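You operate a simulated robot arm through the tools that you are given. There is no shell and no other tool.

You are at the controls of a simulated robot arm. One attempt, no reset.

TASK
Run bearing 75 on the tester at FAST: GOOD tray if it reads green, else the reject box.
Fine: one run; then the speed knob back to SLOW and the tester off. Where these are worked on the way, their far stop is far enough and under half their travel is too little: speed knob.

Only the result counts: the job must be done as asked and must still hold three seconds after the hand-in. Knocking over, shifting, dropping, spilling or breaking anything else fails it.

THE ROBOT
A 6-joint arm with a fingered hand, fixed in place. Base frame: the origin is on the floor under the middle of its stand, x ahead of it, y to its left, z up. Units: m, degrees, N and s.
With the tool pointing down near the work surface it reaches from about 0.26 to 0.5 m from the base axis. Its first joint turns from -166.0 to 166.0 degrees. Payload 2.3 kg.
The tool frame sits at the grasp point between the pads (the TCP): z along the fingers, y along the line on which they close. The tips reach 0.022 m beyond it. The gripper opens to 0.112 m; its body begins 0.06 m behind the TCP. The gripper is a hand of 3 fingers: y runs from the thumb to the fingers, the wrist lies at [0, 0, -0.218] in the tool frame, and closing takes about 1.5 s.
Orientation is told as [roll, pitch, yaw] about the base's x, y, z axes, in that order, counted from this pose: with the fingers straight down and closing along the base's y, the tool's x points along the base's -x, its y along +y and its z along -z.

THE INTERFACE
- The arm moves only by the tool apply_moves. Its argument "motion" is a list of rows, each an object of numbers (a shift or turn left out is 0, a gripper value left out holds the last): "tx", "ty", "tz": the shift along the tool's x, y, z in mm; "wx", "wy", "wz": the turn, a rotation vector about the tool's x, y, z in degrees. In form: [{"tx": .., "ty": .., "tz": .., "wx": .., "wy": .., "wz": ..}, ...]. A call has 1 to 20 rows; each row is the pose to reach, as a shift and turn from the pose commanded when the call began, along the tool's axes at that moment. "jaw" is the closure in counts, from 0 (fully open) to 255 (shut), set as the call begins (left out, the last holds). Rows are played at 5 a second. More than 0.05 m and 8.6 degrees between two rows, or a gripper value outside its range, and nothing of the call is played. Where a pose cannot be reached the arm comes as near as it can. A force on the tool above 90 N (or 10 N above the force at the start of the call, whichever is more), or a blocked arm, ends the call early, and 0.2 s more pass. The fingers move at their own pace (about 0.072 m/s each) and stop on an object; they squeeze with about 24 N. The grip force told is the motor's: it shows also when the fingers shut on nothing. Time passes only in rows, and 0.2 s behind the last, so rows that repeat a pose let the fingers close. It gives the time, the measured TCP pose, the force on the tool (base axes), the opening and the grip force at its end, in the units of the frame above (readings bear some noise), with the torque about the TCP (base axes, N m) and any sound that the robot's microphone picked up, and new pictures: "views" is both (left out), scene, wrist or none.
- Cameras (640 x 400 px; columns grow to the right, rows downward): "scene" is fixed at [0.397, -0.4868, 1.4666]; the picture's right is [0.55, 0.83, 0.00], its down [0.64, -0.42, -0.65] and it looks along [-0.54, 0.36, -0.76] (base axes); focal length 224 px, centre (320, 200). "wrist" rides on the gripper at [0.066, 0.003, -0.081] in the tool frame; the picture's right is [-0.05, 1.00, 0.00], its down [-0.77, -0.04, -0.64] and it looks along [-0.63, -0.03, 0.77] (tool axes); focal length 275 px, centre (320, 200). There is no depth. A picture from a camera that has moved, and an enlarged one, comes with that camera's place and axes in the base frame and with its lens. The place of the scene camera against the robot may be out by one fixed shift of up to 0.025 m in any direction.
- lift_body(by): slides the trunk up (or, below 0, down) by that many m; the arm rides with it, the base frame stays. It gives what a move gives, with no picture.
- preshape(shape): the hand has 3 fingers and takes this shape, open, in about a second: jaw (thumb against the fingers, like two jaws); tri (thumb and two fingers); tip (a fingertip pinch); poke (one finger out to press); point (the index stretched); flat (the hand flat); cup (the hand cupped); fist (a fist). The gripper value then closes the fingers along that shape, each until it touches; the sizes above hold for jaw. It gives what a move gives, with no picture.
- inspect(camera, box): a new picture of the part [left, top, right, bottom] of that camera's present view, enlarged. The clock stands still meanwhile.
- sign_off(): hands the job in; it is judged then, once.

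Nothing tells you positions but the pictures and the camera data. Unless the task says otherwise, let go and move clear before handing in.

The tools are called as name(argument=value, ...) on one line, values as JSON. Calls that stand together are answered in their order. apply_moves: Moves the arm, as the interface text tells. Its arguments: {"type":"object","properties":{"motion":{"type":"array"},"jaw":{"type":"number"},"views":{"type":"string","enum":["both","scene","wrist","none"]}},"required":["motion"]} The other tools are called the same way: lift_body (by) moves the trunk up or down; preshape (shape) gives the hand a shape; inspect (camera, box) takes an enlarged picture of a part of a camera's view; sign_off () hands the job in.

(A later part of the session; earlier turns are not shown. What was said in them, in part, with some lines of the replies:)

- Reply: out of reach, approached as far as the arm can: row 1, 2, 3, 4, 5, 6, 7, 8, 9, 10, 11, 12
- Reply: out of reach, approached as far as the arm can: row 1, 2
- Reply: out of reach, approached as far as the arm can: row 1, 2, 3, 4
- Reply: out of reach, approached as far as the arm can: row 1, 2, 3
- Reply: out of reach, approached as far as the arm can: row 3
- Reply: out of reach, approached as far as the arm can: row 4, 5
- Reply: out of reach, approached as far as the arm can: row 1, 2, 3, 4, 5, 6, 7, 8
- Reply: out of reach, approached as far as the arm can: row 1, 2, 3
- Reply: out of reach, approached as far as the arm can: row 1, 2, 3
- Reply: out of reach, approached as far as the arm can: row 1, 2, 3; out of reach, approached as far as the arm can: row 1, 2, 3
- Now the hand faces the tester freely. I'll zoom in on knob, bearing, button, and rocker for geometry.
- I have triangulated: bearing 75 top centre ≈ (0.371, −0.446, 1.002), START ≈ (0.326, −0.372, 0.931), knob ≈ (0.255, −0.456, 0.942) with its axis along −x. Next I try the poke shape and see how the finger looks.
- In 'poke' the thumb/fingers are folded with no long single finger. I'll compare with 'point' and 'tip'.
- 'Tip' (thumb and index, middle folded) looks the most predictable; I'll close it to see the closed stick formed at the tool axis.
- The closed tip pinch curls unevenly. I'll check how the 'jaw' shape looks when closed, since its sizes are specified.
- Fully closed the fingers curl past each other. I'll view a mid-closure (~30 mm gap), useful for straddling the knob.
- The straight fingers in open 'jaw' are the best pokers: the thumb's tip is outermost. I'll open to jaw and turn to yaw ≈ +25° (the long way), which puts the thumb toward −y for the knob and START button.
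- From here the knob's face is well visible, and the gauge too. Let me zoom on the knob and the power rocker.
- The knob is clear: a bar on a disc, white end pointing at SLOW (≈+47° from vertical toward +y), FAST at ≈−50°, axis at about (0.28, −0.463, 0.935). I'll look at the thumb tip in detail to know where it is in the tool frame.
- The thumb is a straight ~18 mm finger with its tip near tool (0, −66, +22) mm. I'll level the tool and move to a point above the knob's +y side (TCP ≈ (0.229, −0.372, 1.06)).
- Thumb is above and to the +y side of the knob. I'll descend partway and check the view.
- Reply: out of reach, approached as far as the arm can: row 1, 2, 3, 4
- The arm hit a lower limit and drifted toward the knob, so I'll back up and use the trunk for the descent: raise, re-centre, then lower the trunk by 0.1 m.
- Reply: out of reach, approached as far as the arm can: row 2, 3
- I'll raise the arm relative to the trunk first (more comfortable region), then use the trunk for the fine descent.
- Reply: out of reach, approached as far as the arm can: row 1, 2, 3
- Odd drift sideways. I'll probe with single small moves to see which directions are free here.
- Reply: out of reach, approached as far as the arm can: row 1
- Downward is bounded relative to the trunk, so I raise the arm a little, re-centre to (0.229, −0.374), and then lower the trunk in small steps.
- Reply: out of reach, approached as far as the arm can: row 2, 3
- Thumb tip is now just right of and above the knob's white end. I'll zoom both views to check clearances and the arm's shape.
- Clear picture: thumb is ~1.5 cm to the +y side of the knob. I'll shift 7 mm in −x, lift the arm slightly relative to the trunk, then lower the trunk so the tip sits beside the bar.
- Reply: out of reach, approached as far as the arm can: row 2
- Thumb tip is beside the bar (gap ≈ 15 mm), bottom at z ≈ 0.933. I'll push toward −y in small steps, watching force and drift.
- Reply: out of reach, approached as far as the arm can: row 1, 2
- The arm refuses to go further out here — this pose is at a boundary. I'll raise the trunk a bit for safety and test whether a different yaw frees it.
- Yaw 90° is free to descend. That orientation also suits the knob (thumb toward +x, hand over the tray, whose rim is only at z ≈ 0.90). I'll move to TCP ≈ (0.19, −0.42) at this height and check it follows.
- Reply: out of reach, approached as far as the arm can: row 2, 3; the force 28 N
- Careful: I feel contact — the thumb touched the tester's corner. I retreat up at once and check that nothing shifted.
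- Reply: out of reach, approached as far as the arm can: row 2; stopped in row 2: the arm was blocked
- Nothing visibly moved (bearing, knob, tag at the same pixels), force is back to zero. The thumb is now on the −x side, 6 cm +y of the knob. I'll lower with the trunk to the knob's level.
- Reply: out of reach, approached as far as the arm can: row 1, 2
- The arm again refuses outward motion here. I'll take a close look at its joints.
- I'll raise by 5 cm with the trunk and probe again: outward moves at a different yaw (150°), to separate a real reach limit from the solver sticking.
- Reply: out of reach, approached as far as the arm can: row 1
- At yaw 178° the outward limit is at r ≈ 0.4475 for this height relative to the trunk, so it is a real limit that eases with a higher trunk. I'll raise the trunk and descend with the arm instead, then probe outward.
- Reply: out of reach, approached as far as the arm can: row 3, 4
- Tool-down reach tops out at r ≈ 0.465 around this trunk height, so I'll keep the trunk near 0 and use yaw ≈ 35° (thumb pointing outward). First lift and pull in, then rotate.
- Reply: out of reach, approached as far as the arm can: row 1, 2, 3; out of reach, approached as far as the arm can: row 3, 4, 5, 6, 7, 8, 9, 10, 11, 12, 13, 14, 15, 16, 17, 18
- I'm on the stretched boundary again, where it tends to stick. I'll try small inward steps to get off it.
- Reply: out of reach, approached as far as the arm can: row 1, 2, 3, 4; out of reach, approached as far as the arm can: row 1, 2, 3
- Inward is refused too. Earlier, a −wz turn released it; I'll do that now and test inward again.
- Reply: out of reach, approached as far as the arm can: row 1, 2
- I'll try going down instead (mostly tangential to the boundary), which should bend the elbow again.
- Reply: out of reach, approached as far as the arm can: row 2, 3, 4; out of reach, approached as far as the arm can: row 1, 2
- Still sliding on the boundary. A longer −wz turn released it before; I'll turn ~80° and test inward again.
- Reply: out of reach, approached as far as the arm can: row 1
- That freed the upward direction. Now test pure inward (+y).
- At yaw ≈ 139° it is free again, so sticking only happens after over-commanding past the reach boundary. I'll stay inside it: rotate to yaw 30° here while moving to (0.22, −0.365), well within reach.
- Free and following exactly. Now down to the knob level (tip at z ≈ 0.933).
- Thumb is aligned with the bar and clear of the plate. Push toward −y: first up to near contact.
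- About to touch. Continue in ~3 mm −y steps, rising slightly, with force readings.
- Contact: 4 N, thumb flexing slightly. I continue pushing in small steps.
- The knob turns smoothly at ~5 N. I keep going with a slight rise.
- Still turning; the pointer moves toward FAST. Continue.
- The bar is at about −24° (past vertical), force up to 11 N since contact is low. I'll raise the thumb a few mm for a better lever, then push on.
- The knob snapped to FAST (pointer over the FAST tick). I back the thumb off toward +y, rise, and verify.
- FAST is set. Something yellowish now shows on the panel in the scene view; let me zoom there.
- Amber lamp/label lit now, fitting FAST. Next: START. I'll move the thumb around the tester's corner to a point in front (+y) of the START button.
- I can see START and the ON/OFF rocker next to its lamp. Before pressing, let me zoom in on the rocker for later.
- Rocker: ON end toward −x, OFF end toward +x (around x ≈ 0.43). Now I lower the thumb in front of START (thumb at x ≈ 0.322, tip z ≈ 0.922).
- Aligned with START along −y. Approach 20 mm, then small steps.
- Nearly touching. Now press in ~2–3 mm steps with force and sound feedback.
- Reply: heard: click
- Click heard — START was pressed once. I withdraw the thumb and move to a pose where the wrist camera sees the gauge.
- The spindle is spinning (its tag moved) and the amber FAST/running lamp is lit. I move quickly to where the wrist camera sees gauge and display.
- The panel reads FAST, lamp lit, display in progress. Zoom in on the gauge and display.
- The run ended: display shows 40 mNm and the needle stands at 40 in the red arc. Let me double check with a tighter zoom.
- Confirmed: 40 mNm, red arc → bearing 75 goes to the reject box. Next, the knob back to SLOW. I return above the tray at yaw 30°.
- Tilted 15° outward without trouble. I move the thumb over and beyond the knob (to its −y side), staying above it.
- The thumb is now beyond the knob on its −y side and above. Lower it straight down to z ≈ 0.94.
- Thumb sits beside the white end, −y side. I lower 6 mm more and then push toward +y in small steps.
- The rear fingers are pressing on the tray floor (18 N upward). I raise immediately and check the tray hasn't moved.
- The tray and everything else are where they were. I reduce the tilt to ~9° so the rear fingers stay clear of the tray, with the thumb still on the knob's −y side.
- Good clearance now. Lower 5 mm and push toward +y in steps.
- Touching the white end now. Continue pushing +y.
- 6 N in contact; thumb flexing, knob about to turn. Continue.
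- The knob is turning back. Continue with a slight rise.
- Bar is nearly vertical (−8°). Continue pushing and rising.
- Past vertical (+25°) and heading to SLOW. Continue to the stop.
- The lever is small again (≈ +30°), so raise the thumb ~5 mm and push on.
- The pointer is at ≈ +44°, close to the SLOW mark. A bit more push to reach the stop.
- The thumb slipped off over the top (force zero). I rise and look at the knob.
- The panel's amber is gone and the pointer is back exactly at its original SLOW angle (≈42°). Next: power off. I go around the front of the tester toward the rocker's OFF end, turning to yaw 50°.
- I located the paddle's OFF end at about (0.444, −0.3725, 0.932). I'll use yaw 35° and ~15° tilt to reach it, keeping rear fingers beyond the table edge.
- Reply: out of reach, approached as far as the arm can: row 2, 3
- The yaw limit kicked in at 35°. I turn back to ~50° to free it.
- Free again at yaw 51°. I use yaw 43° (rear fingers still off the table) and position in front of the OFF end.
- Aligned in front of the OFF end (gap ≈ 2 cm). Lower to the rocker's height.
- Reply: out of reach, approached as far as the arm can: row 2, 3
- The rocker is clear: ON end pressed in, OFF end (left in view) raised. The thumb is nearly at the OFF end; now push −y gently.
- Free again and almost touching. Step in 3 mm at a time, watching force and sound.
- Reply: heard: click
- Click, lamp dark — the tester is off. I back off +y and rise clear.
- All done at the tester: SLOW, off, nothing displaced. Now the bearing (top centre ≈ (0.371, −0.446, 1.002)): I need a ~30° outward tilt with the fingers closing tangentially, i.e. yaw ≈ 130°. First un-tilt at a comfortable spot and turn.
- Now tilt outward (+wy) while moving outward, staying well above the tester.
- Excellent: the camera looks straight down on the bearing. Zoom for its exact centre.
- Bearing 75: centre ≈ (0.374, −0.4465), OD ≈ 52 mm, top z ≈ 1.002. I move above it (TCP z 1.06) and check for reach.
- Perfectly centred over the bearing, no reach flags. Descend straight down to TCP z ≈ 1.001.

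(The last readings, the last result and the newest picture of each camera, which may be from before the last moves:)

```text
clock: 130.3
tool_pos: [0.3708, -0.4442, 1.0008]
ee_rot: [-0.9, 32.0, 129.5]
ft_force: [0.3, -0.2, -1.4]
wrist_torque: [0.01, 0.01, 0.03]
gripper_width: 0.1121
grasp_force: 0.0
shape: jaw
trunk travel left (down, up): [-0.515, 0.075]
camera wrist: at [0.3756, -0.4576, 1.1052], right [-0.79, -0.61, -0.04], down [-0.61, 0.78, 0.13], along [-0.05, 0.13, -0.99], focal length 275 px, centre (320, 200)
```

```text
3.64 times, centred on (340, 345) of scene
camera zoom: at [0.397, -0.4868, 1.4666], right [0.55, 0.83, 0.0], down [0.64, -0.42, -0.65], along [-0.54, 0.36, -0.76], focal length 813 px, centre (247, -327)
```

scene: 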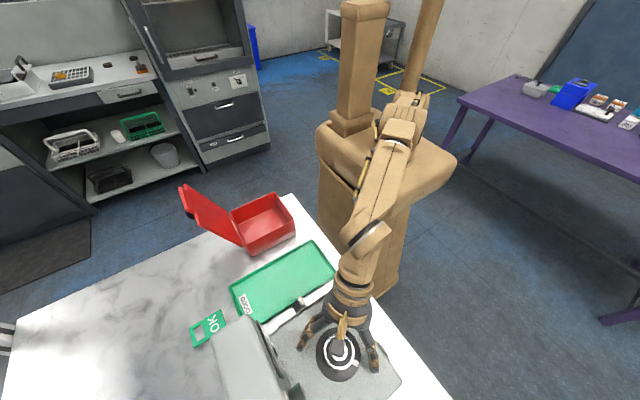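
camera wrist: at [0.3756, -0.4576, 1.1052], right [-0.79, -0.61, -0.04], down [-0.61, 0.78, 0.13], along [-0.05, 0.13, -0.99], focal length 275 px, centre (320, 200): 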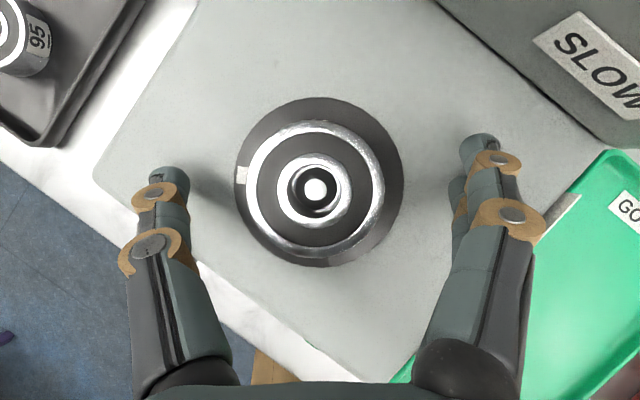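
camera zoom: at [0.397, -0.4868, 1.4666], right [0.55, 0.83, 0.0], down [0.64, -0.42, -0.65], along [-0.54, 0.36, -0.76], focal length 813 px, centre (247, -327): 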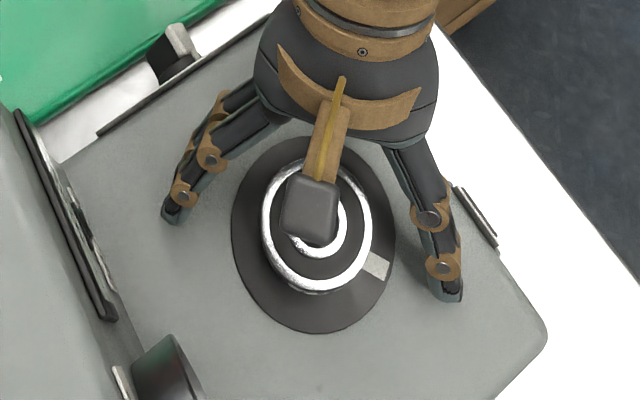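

Small re-centring (≈4 mm), then close the fingers on the bearing.

apply_moves(motion=[{"tx": 3.4, "ty": -1.4, "tz": 2.2}], views="none")

apply_moves(motion=[{"tx": 0}, {"tx": 0}, {"tx": 0}, {"tx": 0}, {"tx": 0}, {"tx": 0}, {"tx": 0}, {"tx": 0}], jaw=220, views="both")

inspect(camera="wrist", box=[160, 80, 480, 300])

inspect(camera="scene", box=[270, 290, 410, 400])

```text
clock: 130.7
tool_pos: [0.3751, -0.4481, 1.0017]
ee_rot: [-0.9, 31.9, 129.7]
ft_force: [-0.6, 0.7, -0.2]
wrist_torque: [0.0, 0.01, 0.01]
gripper_width: 0.1116
grasp_force: 0.0
shape: jaw
trunk travel left (down, up): [-0.515, 0.075]
```

```text
clock: 132.5
tool_pos: [0.3746, -0.4472, 1.0033]
ee_rot: [-0.9, 31.9, 129.6]
ft_force: [-0.8, 0.0, 0.9]
wrist_torque: [0.02, -0.04, 0.01]
gripper_width: 0.0404
grasp_force: 23.8
shape: jaw
trunk travel left (down, up): [-0.515, 0.075]
camera wrist: at [0.3796, -0.4609, 1.106], right [-0.79, -0.61, -0.04], down [-0.61, 0.78, 0.13], along [-0.05, 0.13, -0.99], focal length 275 px, centre (320, 200)
```

scene: 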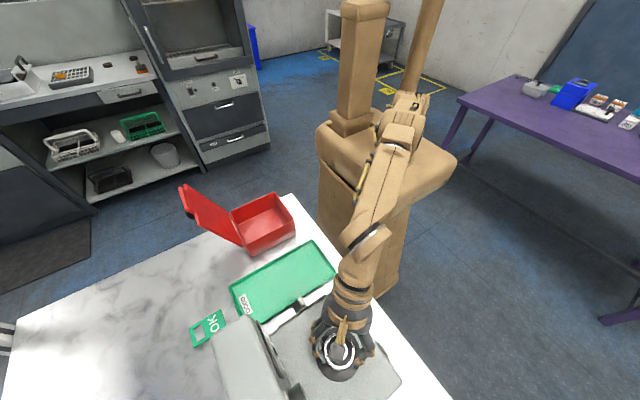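
wrist: 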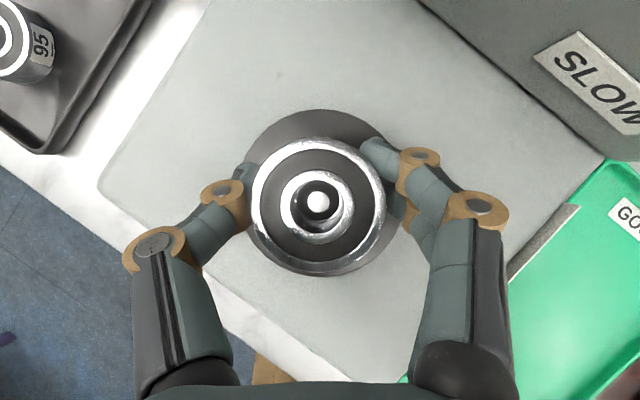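

```text
1.82 times, centred on (320, 190) of wrist
camera zoom: at [0.3796, -0.4609, 1.106], right [-0.79, -0.61, -0.04], down [-0.61, 0.78, 0.13], along [-0.05, 0.13, -0.99], focal length 500 px, centre (320, 218)
```

zoom: 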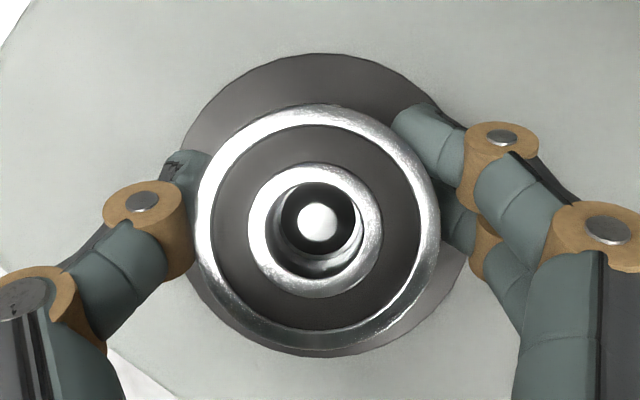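

```text
3.64 times, centred on (340, 345) of scene
camera zoom: at [0.397, -0.4868, 1.4666], right [0.55, 0.83, 0.0], down [0.64, -0.42, -0.65], along [-0.54, 0.36, -0.76], focal length 813 px, centre (247, -327)
```

zoom: 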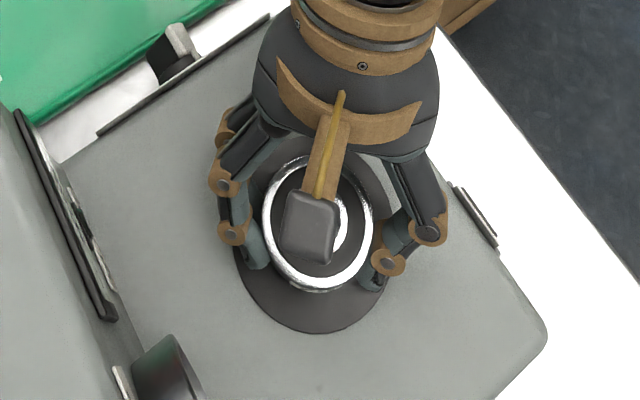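

The bearing is gripped between thumb and two fingers at 24 N. Lift straight up a little and check.

apply_moves(motion=[{"tx": 2.6, "tz": -4.2}, {"tx": 5.3, "tz": -8.5}, {"tx": 10.6, "tz": -17}], views="both")

inspect(camera="wrist", box=[160, 80, 480, 300])

```text
clock: 133.3
tool_pos: [0.3761, -0.4482, 1.0236]
ee_rot: [-0.8, 32.1, 129.5]
ft_force: [0.3, 0.5, -1.4]
wrist_torque: [-0.01, -0.02, 0.0]
gripper_width: 0.0401
grasp_force: 23.9
shape: jaw
trunk travel left (down, up): [-0.515, 0.075]
camera wrist: at [0.3797, -0.4609, 1.1261], right [-0.79, -0.61, -0.04], down [-0.61, 0.78, 0.13], along [-0.05, 0.13, -0.99], focal length 275 px, centre (320, 200)
```

scene: 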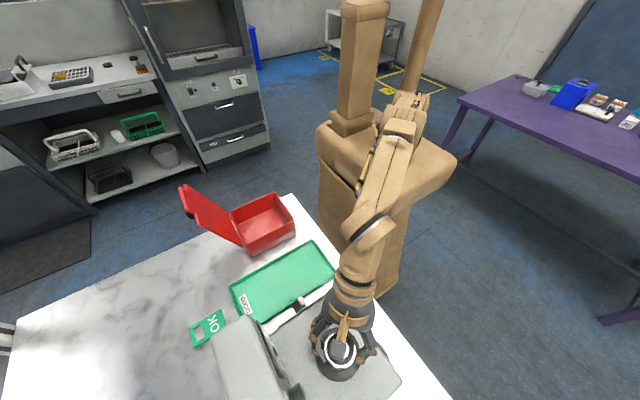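
wrist: 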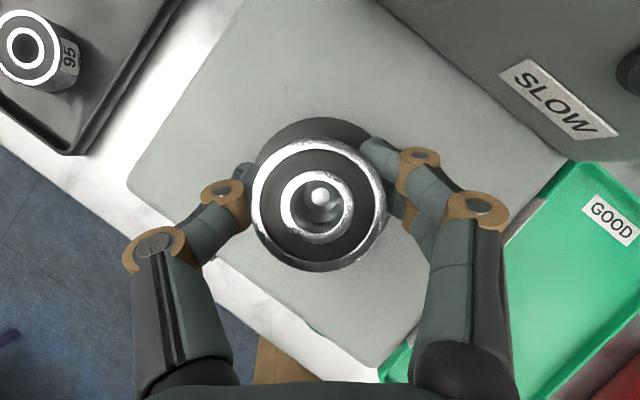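

```text
1.82 times, centred on (320, 190) of wrist
camera zoom: at [0.3797, -0.4609, 1.1261], right [-0.79, -0.61, -0.04], down [-0.61, 0.78, 0.13], along [-0.05, 0.13, -0.99], focal length 500 px, centre (320, 218)
```

zoom: 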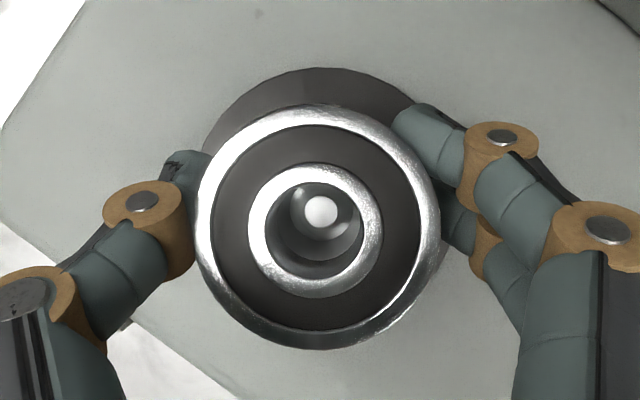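

The bearing rises with the hand. Continue straight up 5 cm more to clear the pin.

apply_moves(motion=[{"tx": 6.6, "tz": -10.6}, {"tx": 13.2, "tz": -21.2}, {"tx": 19.9, "tz": -31.8}, {"tx": 26.5, "tz": -42.4}], views="wrist")

inspect(camera="scene", box=[180, 140, 460, 400])

```text
clock: 134.3
tool_pos: [0.3763, -0.4463, 1.0738]
ee_rot: [-0.9, 32.0, 129.6]
ft_force: [0.7, -0.5, -2.3]
wrist_torque: [0.01, -0.01, 0.01]
gripper_width: 0.0398
grasp_force: 24.2
shape: jaw
trunk travel left (down, up): [-0.515, 0.075]
camera wrist: at [0.3805, -0.4605, 1.1766], right [-0.79, -0.61, -0.04], down [-0.61, 0.78, 0.13], along [-0.05, 0.13, -0.99], focal length 275 px, centre (320, 200)
```

wrist: 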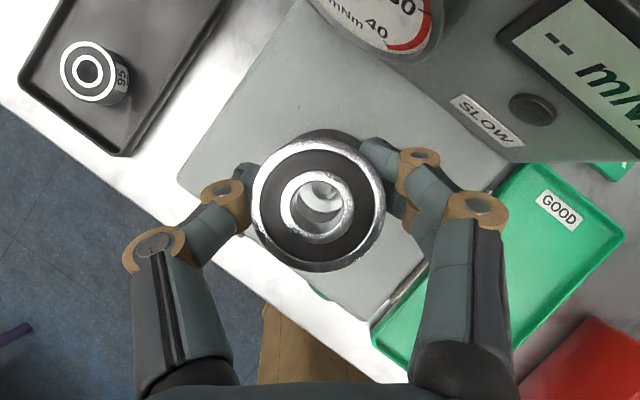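

```text
1.54 times, centred on (320, 270) of scene
camera zoom: at [0.397, -0.4868, 1.4666], right [0.55, 0.83, 0.0], down [0.64, -0.42, -0.65], along [-0.54, 0.36, -0.76], focal length 344 px, centre (320, 92)
```

zoom: 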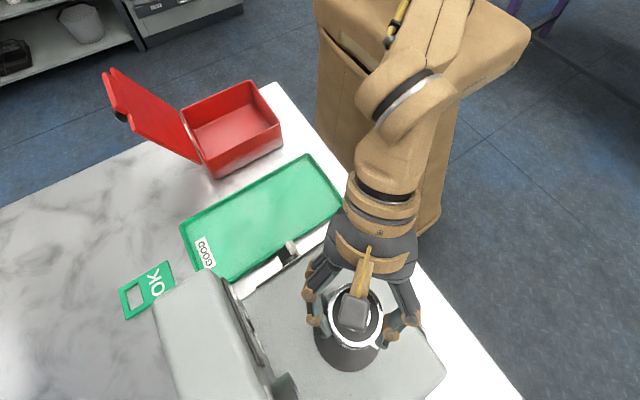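

Bearing clear of the spindle. The reject box is near (0.015, −0.43); I carry the bearing there at z ≈ 1.12, keeping it level (same tilt) and turning yaw to ~95°.

apply_moves(motion=[{"tx": -22.7, "ty": 27.4, "tz": -21.5, "wx": -2.3, "wz": 3.7}, {"tx": -45.5, "ty": 54.7, "tz": -43, "wx": -4.6, "wy": 0.1, "wz": 7.3}, {"tx": -68.2, "ty": 82.1, "tz": -64.4, "wx": -6.9, "wy": 0.2, "wz": 11}, {"tx": -91, "ty": 109.5, "tz": -85.9, "wx": -9.2, "wy": 0.25, "wz": 14.7}, {"tx": -113.7, "ty": 136.8, "tz": -107.4, "wx": -11.4, "wy": 0.3, "wz": 18.3}, {"tx": -136.4, "ty": 164.2, "tz": -128.9, "wx": -13.7, "wy": 0.4, "wz": 22}, {"tx": -159.2, "ty": 191.5, "tz": -150.3, "wx": -16, "wy": 0.45, "wz": 25.6}, {"tx": -181.9, "ty": 218.9, "tz": -171.8, "wx": -18.3, "wy": 0.5, "wz": 29.3}], views="both")

```text
clock: 136.1
tool_pos: [0.0455, -0.4008, 1.1174]
ee_rot: [-1.0, 32.0, 94.8]
ft_force: [-0.4, 0.0, -1.7]
wrist_torque: [-0.04, 0.0, 0.0]
gripper_width: 0.0394
grasp_force: 24.1
shape: jaw
trunk travel left (down, up): [-0.515, 0.075]
camera wrist: at [0.0418, -0.4141, 1.221], right [-1.0, -0.06, -0.04], down [-0.06, 0.99, 0.13], along [0.03, 0.13, -0.99], focal length 275 px, centre (320, 200)
```

scene: 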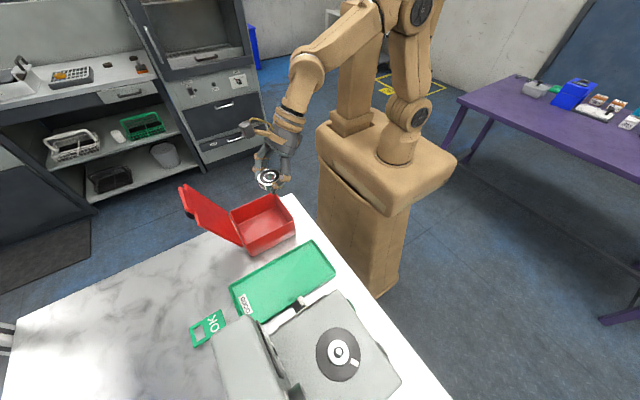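
wrist: 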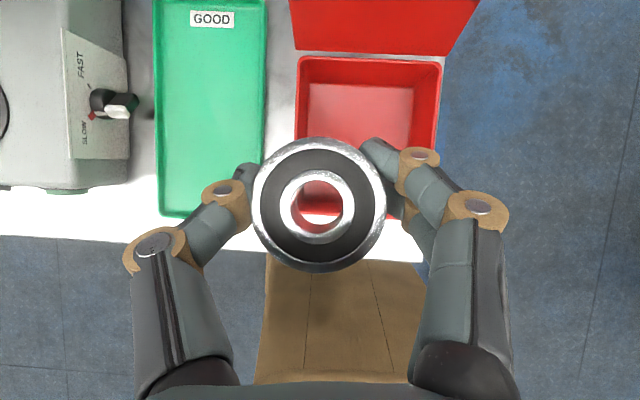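

Clear top-down view of the red box (rim x ≈ −0.045…0.073, y ≈ −0.335…−0.50, rim z ≈ 0.975). Walls are tight in x, so I'll straighten the tool and turn so the fingers spread along y (yaw ≈ 180°).

apply_moves(motion=[{"wy": -8}, {"wy": -16}, {"wy": -24}, {"wy": -32}], views="none")

apply_moves(motion=[{"wz": -8}, {"wz": -16}, {"wz": -24}, {"wz": -32}, {"wz": -40}, {"wz": -48}, {"wz": -56}, {"wz": -64}, {"wz": -72}, {"wz": -80}, {"wz": -85}], views="both")

```text
clock: 137.1
tool_pos: [0.0492, -0.4008, 1.1177]
ee_rot: [-0.7, -0.2, 95.6]
ft_force: [0.7, 0.3, -2.4]
wrist_torque: [0.02, 0.01, 0.0]
gripper_width: 0.0391
grasp_force: 24.4
shape: jaw
trunk travel left (down, up): [-0.515, 0.075]
```

```text
clock: 139.5
tool_pos: [0.0481, -0.4009, 1.1198]
ee_rot: [-0.1, 0.8, -179.3]
ft_force: [-0.4, -0.3, -1.6]
wrist_torque: [-0.04, 0.02, 0.03]
gripper_width: 0.0392
grasp_force: 24.3
shape: jaw
trunk travel left (down, up): [-0.515, 0.075]
camera wrist: at [0.1138, -0.4041, 1.2012], right [-0.04, -1.0, 0.0], down [-0.78, 0.03, 0.63], along [-0.62, 0.02, -0.78], focal length 275 px, centre (320, 200)
```

scene: 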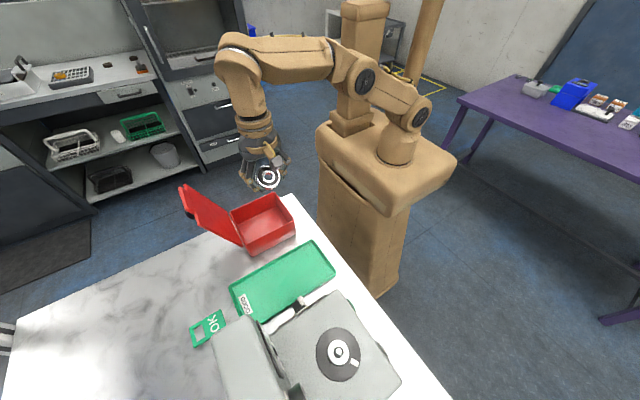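
wrist: 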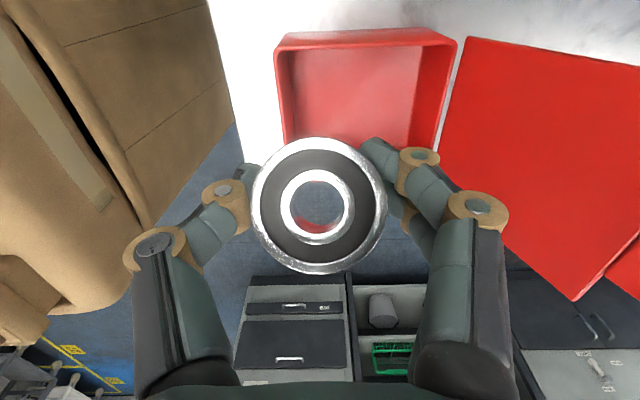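

Box rim measured precisely: x −0.051…0.076, y −0.508…−0.370, z 0.957. I lower to z ≈ 1.03 and centre over it (TCP ≈ (0.017, −0.439)).

apply_moves(motion=[{"tz": 30}, {"tz": 60}, {"tz": 90}, {"tx": -11, "ty": 12.5, "tz": 90}, {"tx": -22, "ty": 25, "tz": 90}, {"tx": -32, "ty": 37.7, "tz": 90}], views="both")

inspect(camera="scene", box=[160, 120, 340, 270])

```text
clock: 140.9
tool_pos: [0.0233, -0.4334, 1.0298]
ee_rot: [0.1, 0.8, -179.7]
ft_force: [-0.1, 0.4, -1.1]
wrist_torque: [-0.02, -0.01, -0.02]
gripper_width: 0.0389
grasp_force: 23.8
shape: jaw
out of reach, approached as far as the arm can: row 6
trunk travel left (down, up): [-0.515, 0.075]
camera wrist: at [0.0876, -0.4363, 1.1113], right [-0.04, -1.0, 0.0], down [-0.78, 0.03, 0.62], along [-0.62, 0.03, -0.78], focal length 275 px, centre (320, 200)
```

scene: 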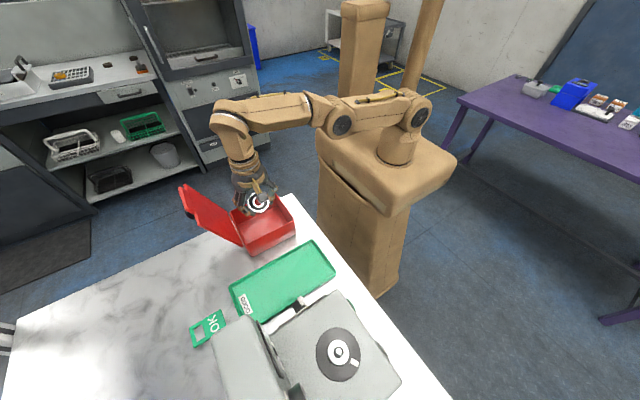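
wrist: 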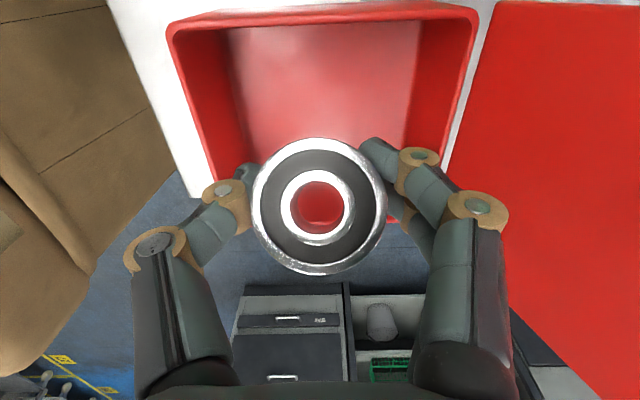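

```text
2.67 times, centred on (250, 195) of scene
camera zoom: at [0.397, -0.4868, 1.4666], right [0.55, 0.83, 0.0], down [0.64, -0.42, -0.65], along [-0.54, 0.36, -0.76], focal length 596 px, centre (507, 213)
```

zoom: 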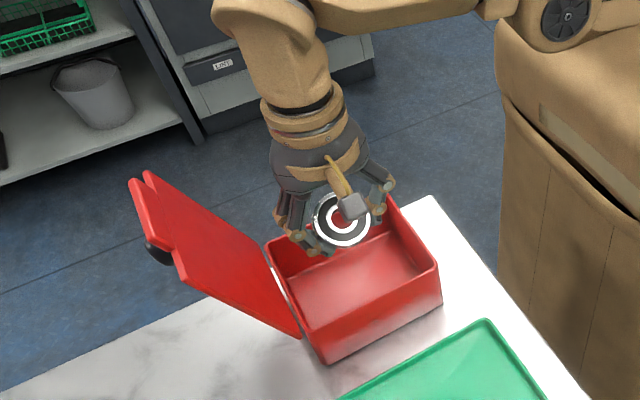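

Slight reach limit in the last row, but the hand is only ~6 mm off box centre — acceptable. I lower carefully and watch.

apply_moves(motion=[{"tz": 10}, {"tz": 20}], views="none")

```text
clock: 141.5
tool_pos: [0.0247, -0.4344, 1.01]
ee_rot: [-0.2, 0.8, -179.5]
ft_force: [-0.4, 0.1, -2.1]
wrist_torque: [0.02, -0.03, 0.0]
gripper_width: 0.0389
grasp_force: 23.8
shape: jaw
trunk travel left (down, up): [-0.515, 0.075]
```

Descending fine. Continue to z ≈ 0.98 and nudge toward the box centre.

apply_moves(motion=[{"tz": 15}, {"tz": 30}, {"tx": -3, "ty": 2, "tz": 30}, {"tx": -6, "ty": 3.5, "tz": 30}], views="both")

inspect(camera="scene", box=[160, 120, 340, 270])

```text
clock: 142.5
tool_pos: [0.0197, -0.4367, 0.9812]
ee_rot: [-0.3, 0.8, -179.5]
ft_force: [-0.1, -0.6, -1.0]
wrist_torque: [0.01, -0.01, 0.01]
gripper_width: 0.0389
grasp_force: 24.5
shape: jaw
out of reach, approached as far as the arm can: row 1, 2
trunk travel left (down, up): [-0.515, 0.075]
camera wrist: at [0.083, -0.4399, 1.0623], right [-0.04, -1.0, 0.0], down [-0.78, 0.03, 0.63], along [-0.62, 0.03, -0.78], focal length 275 px, centre (320, 200)
```

scene: 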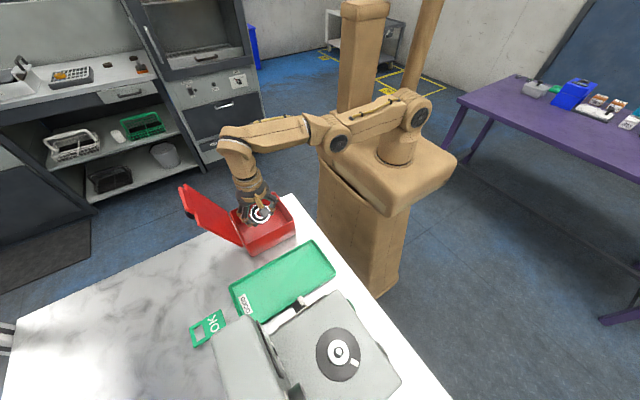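
wrist: 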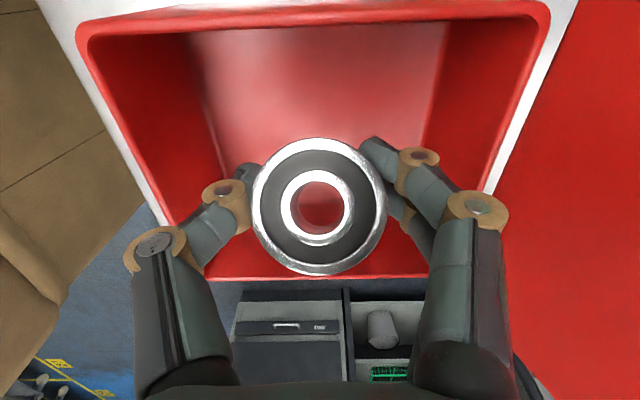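

```text
2.67 times, centred on (250, 195) of scene
camera zoom: at [0.397, -0.4868, 1.4666], right [0.55, 0.83, 0.0], down [0.64, -0.42, -0.65], along [-0.54, 0.36, -0.76], focal length 596 px, centre (507, 213)
```

zoom: 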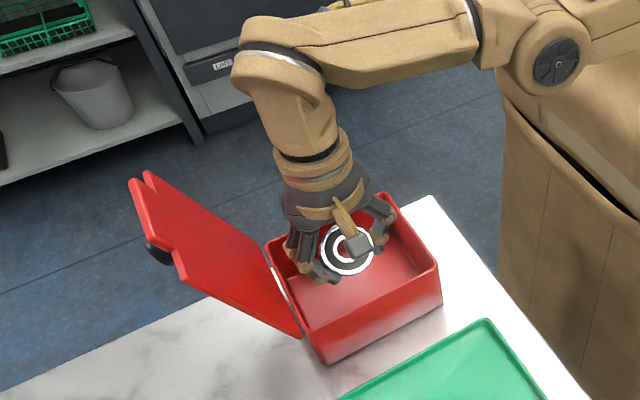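

Hand and bearing are inside the rim outline with margin all round. I lower vertically with the trunk in small steps, watching the force.

lift_body(by=-0.03)

apply_moves(motion=[{"tz": 0}], views="wrist")

inspect(camera="scene", box=[200, 150, 320, 260])

```text
clock: 143.2
tool_pos: [0.019, -0.4357, 0.9498]
ee_rot: [-0.3, 0.9, -179.5]
ft_force: [-0.5, 0.9, -2.2]
wrist_torque: [-0.01, -0.03, -0.02]
gripper_width: 0.0388
grasp_force: 24.2
shape: jaw
trunk travel left (down, up): [-0.485, 0.105]
```

```text
clock: 143.7
tool_pos: [0.0175, -0.4374, 0.9506]
ee_rot: [-0.1, 0.8, -179.6]
ft_force: [-0.1, 0.3, -2.0]
wrist_torque: [0.0, 0.0, 0.03]
gripper_width: 0.0389
grasp_force: 24.7
shape: jaw
trunk travel left (down, up): [-0.485, 0.105]
camera wrist: at [0.0831, -0.4399, 1.0324], right [-0.04, -1.0, 0.0], down [-0.78, 0.03, 0.63], along [-0.62, 0.03, -0.78], focal length 275 px, centre (320, 200)
```

wrist: 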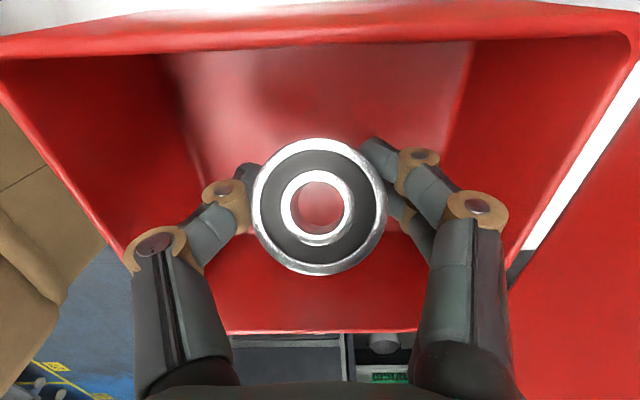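

```text
3.64 times, centred on (260, 205) of scene
camera zoom: at [0.397, -0.4868, 1.4666], right [0.55, 0.83, 0.0], down [0.64, -0.42, -0.65], along [-0.54, 0.36, -0.76], focal length 813 px, centre (538, 182)
```

zoom: 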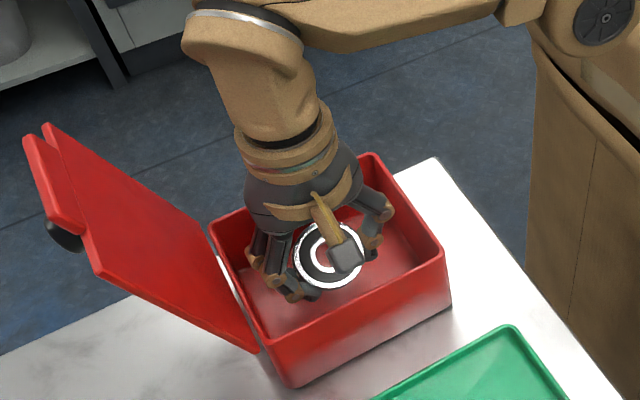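

Still free. Continue lowering in 1 cm steps until the bearing touches the floor of the box.

lift_body(by=-0.008)

lift_body(by=-0.005)

```text
clock: 144.2
tool_pos: [0.0184, -0.437, 0.9438]
ee_rot: [-0.2, 0.9, -179.5]
ft_force: [0.3, 0.2, -2.1]
wrist_torque: [-0.03, -0.05, 0.01]
gripper_width: 0.0387
grasp_force: 24.3
shape: jaw
trunk travel left (down, up): [-0.477, 0.113]
```

```text
clock: 144.8
tool_pos: [0.0185, -0.436, 0.9381]
ee_rot: [-0.2, 0.8, -179.5]
ft_force: [-0.3, -0.5, -1.9]
wrist_torque: [-0.01, 0.04, -0.02]
gripper_width: 0.0389
grasp_force: 23.9
shape: jaw
trunk travel left (down, up): [-0.472, 0.118]
```

lift_body(by=-0.004)

lift_body(by=-0.003)

inspect(camera="wrist", box=[120, 40, 520, 320])

```text
clock: 145.3
tool_pos: [0.0195, -0.437, 0.934]
ee_rot: [-0.2, 0.8, -179.4]
ft_force: [-0.5, -0.1, -1.6]
wrist_torque: [-0.01, 0.01, -0.02]
gripper_width: 0.039
grasp_force: 24.1
shape: jaw
trunk travel left (down, up): [-0.468, 0.122]
```

```text
clock: 145.8
tool_pos: [0.0195, -0.436, 0.9298]
ee_rot: [-0.2, 0.8, -179.5]
ft_force: [-1.0, 1.0, -1.0]
wrist_torque: [0.01, 0.03, 0.0]
gripper_width: 0.0385
grasp_force: 24.2
shape: jaw
trunk travel left (down, up): [-0.465, 0.125]
```

```text
1.43 times, centred on (320, 180) of wrist
camera zoom: at [0.0832, -0.4399, 1.0124], right [-0.04, -1.0, 0.0], down [-0.78, 0.03, 0.63], along [-0.62, 0.03, -0.78], focal length 393 px, centre (320, 229)
```

zoom: 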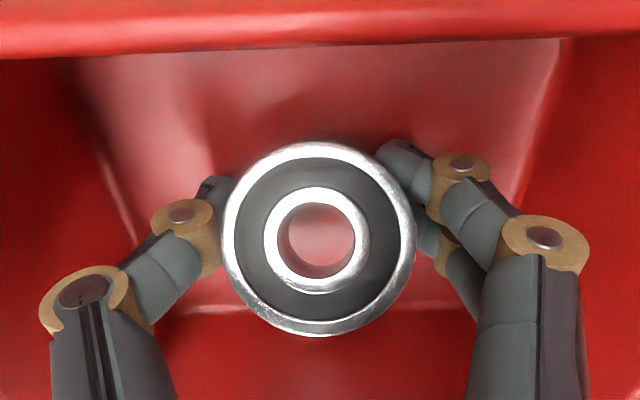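

Approaching the floor. A few mm more.

lift_body(by=-0.003)

lift_body(by=-0.003)

```text
clock: 146.3
tool_pos: [0.0188, -0.4377, 0.927]
ee_rot: [-0.2, 0.7, -179.4]
ft_force: [0.0, 0.4, -1.5]
wrist_torque: [0.02, -0.02, 0.0]
gripper_width: 0.0341
grasp_force: 24.2
shape: jaw
trunk travel left (down, up): [-0.462, 0.128]
```

```text
clock: 146.8
tool_pos: [0.0188, -0.4362, 0.9258]
ee_rot: [0.0, 0.8, -179.5]
ft_force: [0.3, -2.0, 15.3]
wrist_torque: [-0.05, -0.05, -0.01]
gripper_width: 0.0344
grasp_force: 24.1
shape: jaw
trunk travel left (down, up): [-0.459, 0.131]
```

Contact with the floor (15 N). I ease up 3 mm and look before releasing.

lift_body(by=0.003)

apply_moves(motion=[{"tz": 0}], views="wrist")

inspect(camera="scene", box=[200, 150, 320, 260])

```text
clock: 147.4
tool_pos: [0.0183, -0.4363, 0.9269]
ee_rot: [-0.3, 0.8, -179.5]
ft_force: [-0.1, -0.1, -1.8]
wrist_torque: [0.03, -0.02, -0.01]
gripper_width: 0.0345
grasp_force: 24.5
shape: jaw
trunk travel left (down, up): [-0.462, 0.128]
```

```text
clock: 147.8
tool_pos: [0.0188, -0.4368, 0.9268]
ee_rot: [-0.3, 0.8, -179.4]
ft_force: [0.1, -0.1, -2.2]
wrist_torque: [0.0, 0.01, 0.02]
gripper_width: 0.0342
grasp_force: 23.8
shape: jaw
trunk travel left (down, up): [-0.462, 0.128]
camera wrist: at [0.0832, -0.4398, 1.0092], right [-0.04, -1.0, 0.0], down [-0.78, 0.03, 0.63], along [-0.62, 0.03, -0.78], focal length 275 px, centre (320, 200)
```

wrist: 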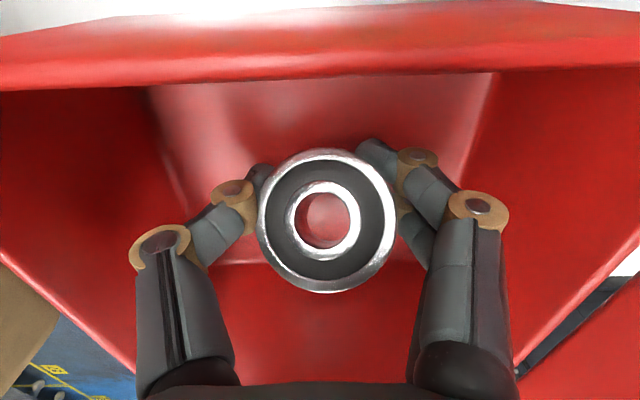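

```text
3.64 times, centred on (260, 205) of scene
camera zoom: at [0.397, -0.4868, 1.4666], right [0.55, 0.83, 0.0], down [0.64, -0.42, -0.65], along [-0.54, 0.36, -0.76], focal length 813 px, centre (538, 182)
```

zoom: 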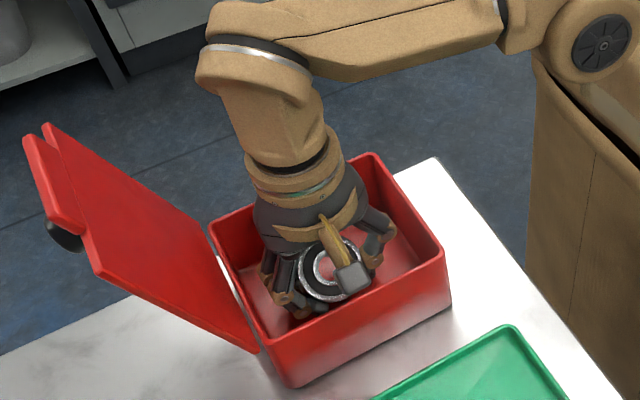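

The bearing is a few mm above the box floor. I open the fingers partway (≈64 mm) to release it without touching the walls.

apply_moves(motion=[{"tz": 0}, {"tz": 0}, {"tz": 0}, {"tz": 0}, {"tz": 0}, {"tz": 0}], jaw=110, views="wrist")

inspect(camera="scene", box=[200, 150, 320, 260])

```text
clock: 149.2
tool_pos: [0.0184, -0.4359, 0.9285]
ee_rot: [-0.3, 0.9, -179.6]
ft_force: [0.5, -0.1, 0.7]
wrist_torque: [-0.05, 0.04, -0.01]
gripper_width: 0.0632
grasp_force: 0.0
shape: jaw
trunk travel left (down, up): [-0.462, 0.128]
camera wrist: at [0.0831, -0.4396, 1.0095], right [-0.04, -1.0, 0.0], down [-0.78, 0.03, 0.63], along [-0.62, 0.03, -0.78], focal length 275 px, centre (320, 200)
```

wrist: 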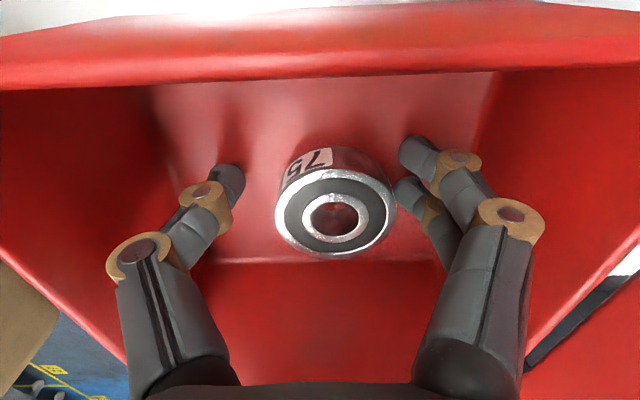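

```text
3.64 times, centred on (260, 205) of scene
camera zoom: at [0.397, -0.4868, 1.4666], right [0.55, 0.83, 0.0], down [0.64, -0.42, -0.65], along [-0.54, 0.36, -0.76], focal length 813 px, centre (538, 182)
```

zoom: 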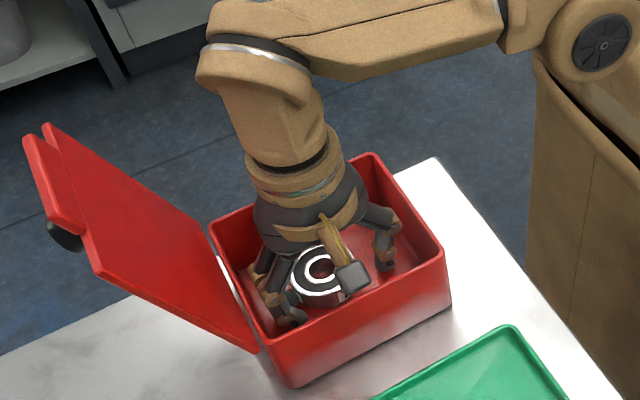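

Released: bearing 75 lies flat in the reject box. I open slightly more for clearance, then rise straight up with the trunk.

apply_moves(motion=[{"tz": 0}, {"tz": 0}, {"tz": 0}], jaw=93, views="wrist")

lift_body(by=0.03)

apply_moves(motion=[{"tz": 0}], views="wrist")

```text
clock: 150.0
tool_pos: [0.0196, -0.4348, 0.9285]
ee_rot: [-0.2, 0.8, -179.5]
ft_force: [0.5, 0.5, 0.0]
wrist_torque: [-0.04, 0.04, 0.01]
gripper_width: 0.0703
grasp_force: 0.0
shape: jaw
trunk travel left (down, up): [-0.462, 0.128]
camera wrist: at [0.0832, -0.4396, 1.0095], right [-0.04, -1.0, 0.0], down [-0.78, 0.03, 0.63], along [-0.62, 0.03, -0.78], focal length 275 px, centre (320, 200)
```

wrist: 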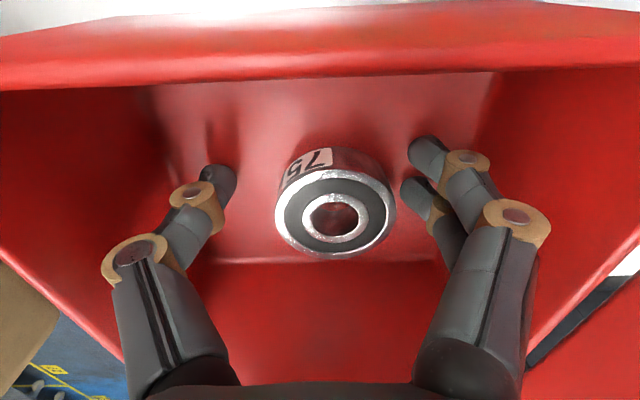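

```text
clock: 150.7
tool_pos: [0.0191, -0.4361, 0.958]
ee_rot: [-0.2, 0.8, -179.6]
ft_force: [-0.1, 0.1, -0.6]
wrist_torque: [-0.03, 0.01, -0.01]
gripper_width: 0.0706
grasp_force: 0.0
shape: jaw
trunk travel left (down, up): [-0.492, 0.098]
```

```text
clock: 151.1
tool_pos: [0.0191, -0.4361, 0.9575]
ee_rot: [-0.1, 0.8, -179.5]
ft_force: [0.4, -0.7, 0.0]
wrist_torque: [-0.02, 0.02, -0.01]
gripper_width: 0.0706
grasp_force: 0.0
shape: jaw
trunk travel left (down, up): [-0.492, 0.098]
camera wrist: at [0.0831, -0.4397, 1.0394], right [-0.04, -1.0, 0.0], down [-0.78, 0.03, 0.63], along [-0.62, 0.03, -0.78], focal length 275 px, centre (320, 200)
```

wrist: 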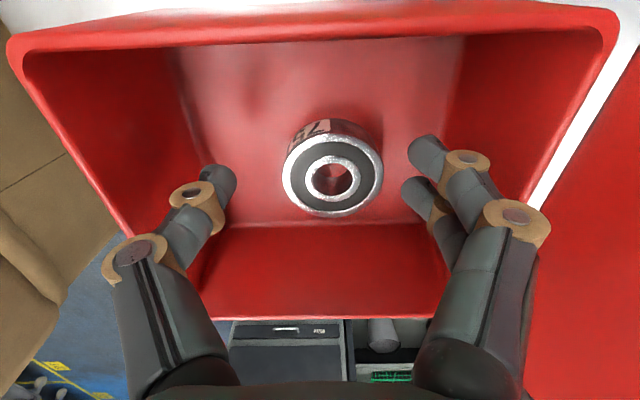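

The bearing stays flat in the box as the hand rises. I continue up clear of the box and check the whole scene.

lift_body(by=0.09)

apply_moves(motion=[{"tz": -10}, {"tz": -20}], views="both")

inspect(camera="scene", box=[160, 180, 440, 400])

inspect(camera="wrist", box=[160, 0, 480, 200])

```text
clock: 152.4
tool_pos: [0.0179, -0.4378, 1.0473]
ee_rot: [-0.2, 0.8, -179.5]
ft_force: [0.4, 0.5, -0.1]
wrist_torque: [-0.03, -0.01, -0.01]
gripper_width: 0.0705
grasp_force: 0.0
shape: jaw
trunk travel left (down, up): [-0.582, 0.008]
```

```text
clock: 153.0
tool_pos: [0.0196, -0.4358, 1.0683]
ee_rot: [-0.2, 0.8, -179.5]
ft_force: [-1.3, 0.1, 0.4]
wrist_torque: [-0.02, -0.02, -0.01]
gripper_width: 0.0706
grasp_force: 0.1
shape: jaw
trunk travel left (down, up): [-0.582, 0.008]
camera wrist: at [0.084, -0.4393, 1.1497], right [-0.04, -1.0, 0.0], down [-0.78, 0.03, 0.63], along [-0.62, 0.03, -0.78], focal length 275 px, centre (320, 200)
```

scene: 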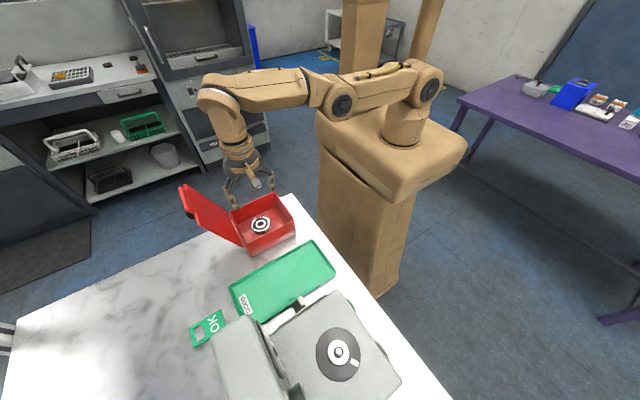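
wrist: 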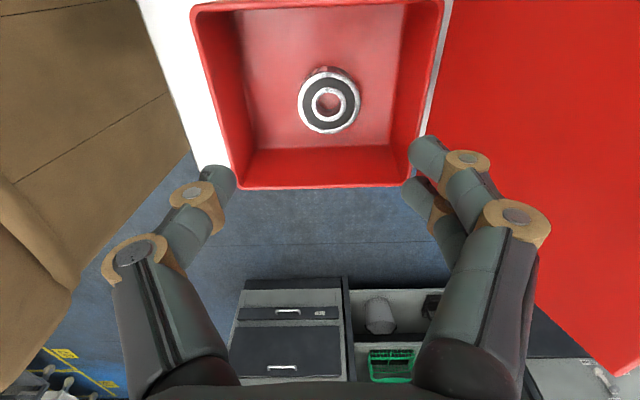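

```text
1.82 times, centred on (300, 290) of scene
camera zoom: at [0.397, -0.4868, 1.4666], right [0.55, 0.83, 0.0], down [0.64, -0.42, -0.65], along [-0.54, 0.36, -0.76], focal length 406 px, centre (356, 36)
```

zoom: 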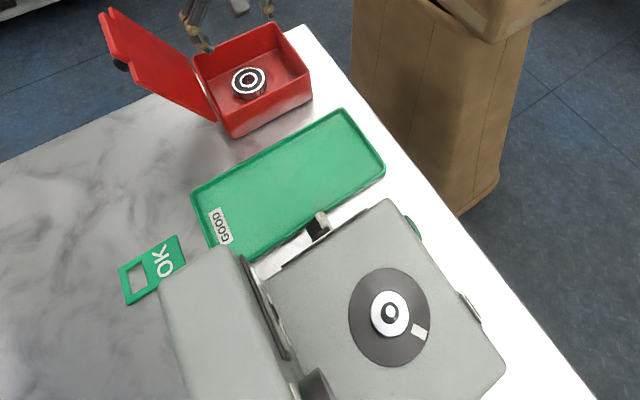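

```text
2.00 times, centred on (320, 100) of wrist
camera zoom: at [0.084, -0.4393, 1.1497], right [-0.04, -1.0, 0.0], down [-0.78, 0.03, 0.63], along [-0.62, 0.03, -0.78], focal length 551 px, centre (320, 400)
```

zoom: 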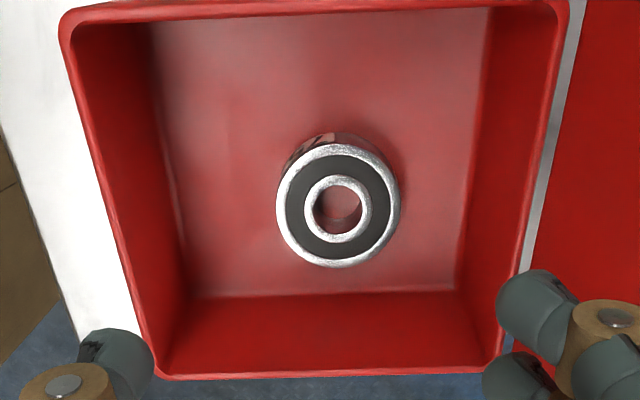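

Bearing 75 lies in the red box; everything else is in place. I'll confirm the label on the box's front by turning the camera to it, which also moves the hand clear.

apply_moves(motion=[{"ty": -25, "tz": -20}, {"ty": -50, "tz": -40}, {"ty": -80, "tz": -60}, {"ty": -80, "tz": -60, "wz": -8}, {"ty": -80, "tz": -60, "wz": -16}, {"ty": -80, "tz": -60, "wz": -24}, {"ty": -80, "tz": -60, "wz": -32}, {"ty": -80, "tz": -60, "wz": -40}, {"ty": -80, "tz": -60, "wz": -48}, {"ty": -80, "tz": -60, "wz": -56}, {"ty": -80, "tz": -60, "wz": -64}, {"ty": -80, "tz": -60, "wz": -72}, {"ty": -80, "tz": -60, "wz": -80}, {"ty": -80, "tz": -60, "wz": -88}], views="both")

inspect(camera="wrist", box=[200, 0, 440, 200])

```text
clock: 156.0
tool_pos: [-0.0027, -0.3802, 1.2131]
ee_rot: [0.9, 1.6, -91.0]
ft_force: [0.3, -0.1, -0.1]
wrist_torque: [0.02, 0.03, -0.02]
gripper_width: 0.071
grasp_force: 0.0
shape: jaw
out of reach, approached as far as the arm can: row 1, 2, 3, 4, 5, 6, 7, 8, 9, 10, 11, 12, 13, 14
trunk travel left (down, up): [-0.582, 0.008]
camera wrist: at [0.0002, -0.3164, 1.2955], right [1.0, -0.07, 0.02], down [-0.06, -0.79, 0.61], along [-0.03, -0.61, -0.79], focal length 275 px, centre (320, 200)
```

scene: 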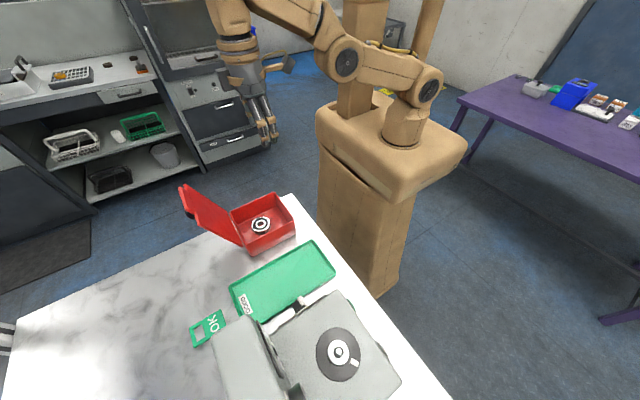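
wrist: 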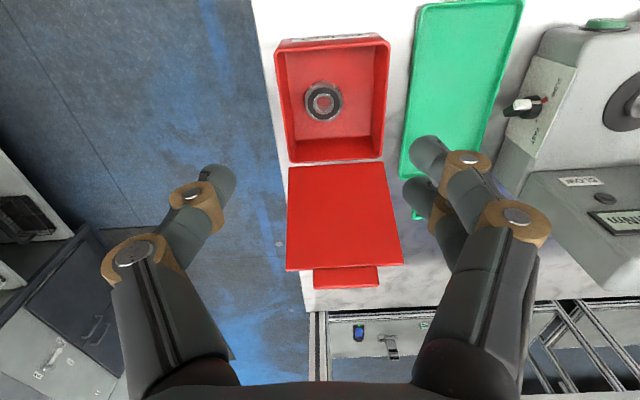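

```text
2.00 times, centred on (320, 100) of wrist
camera zoom: at [0.0002, -0.3164, 1.2955], right [1.0, -0.07, 0.02], down [-0.06, -0.79, 0.61], along [-0.03, -0.61, -0.79], focal length 551 px, centre (320, 400)
```

zoom: 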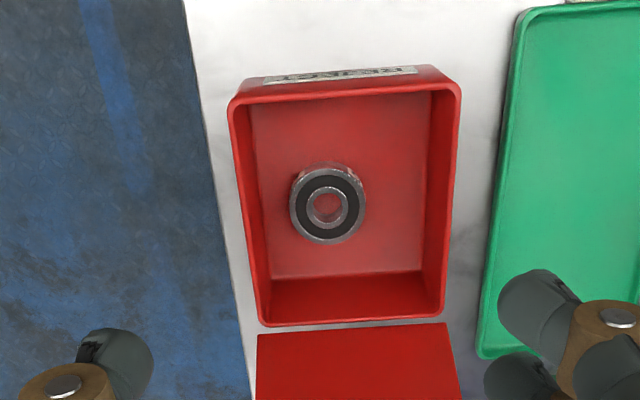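

The front label is visible edge-on; zoom on it and on the tester panel for a last check.

inspect(camera="wrist", box=[270, 20, 400, 70])

inspect(camera="wrist", box=[480, 0, 640, 260])

```text
4.92 times, centred on (335, 45) of wrist
camera zoom: at [0.0002, -0.3164, 1.2955], right [1.0, -0.07, 0.02], down [-0.06, -0.79, 0.61], along [-0.03, -0.61, -0.79], focal length 1355 px, centre (246, 963)
```

zoom: 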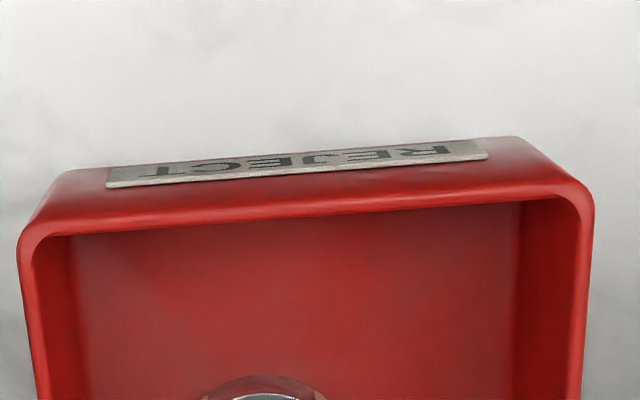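

```text
1.54 times, centred on (560, 130) of wrist
camera zoom: at [0.0002, -0.3164, 1.2955], right [1.0, -0.07, 0.02], down [-0.06, -0.79, 0.61], along [-0.03, -0.61, -0.79], focal length 424 px, centre (-49, 308)
```

zoom: 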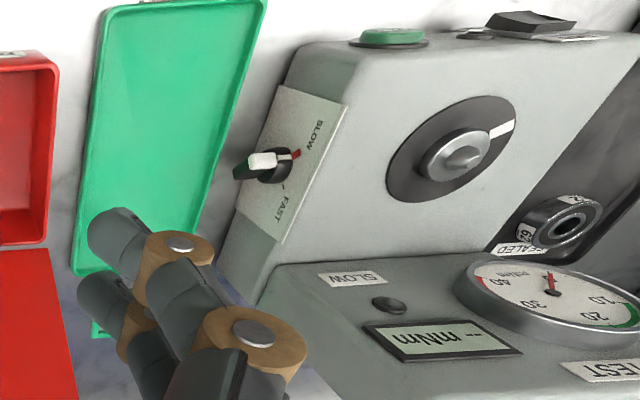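

The box is labelled REJECT and bearing 75 lies flat in it. The knob points at SLOW, the needle is at zero, the power lamp is out, and the hand is empty and well clear. I'm handing in the job.

sign_off()

```text
The job is handed in.
```

Bearing 75 read 40 mNm at FAST, in the red, so it is now in the REJECT box. I ran it once.

- **Tester:** the speed knob is back at SLOW and the power is off; its lamp went dark when I pressed the rocker.
- **Contact on the way:** the thumb touched the tester's corner once, and the rear fingers pressed briefly on the GOOD tray. I compared camera views each time and saw no shift in either.
- **Hand:** the hand is empty and clear of the table.

The job is handed in; no verdict has come back.
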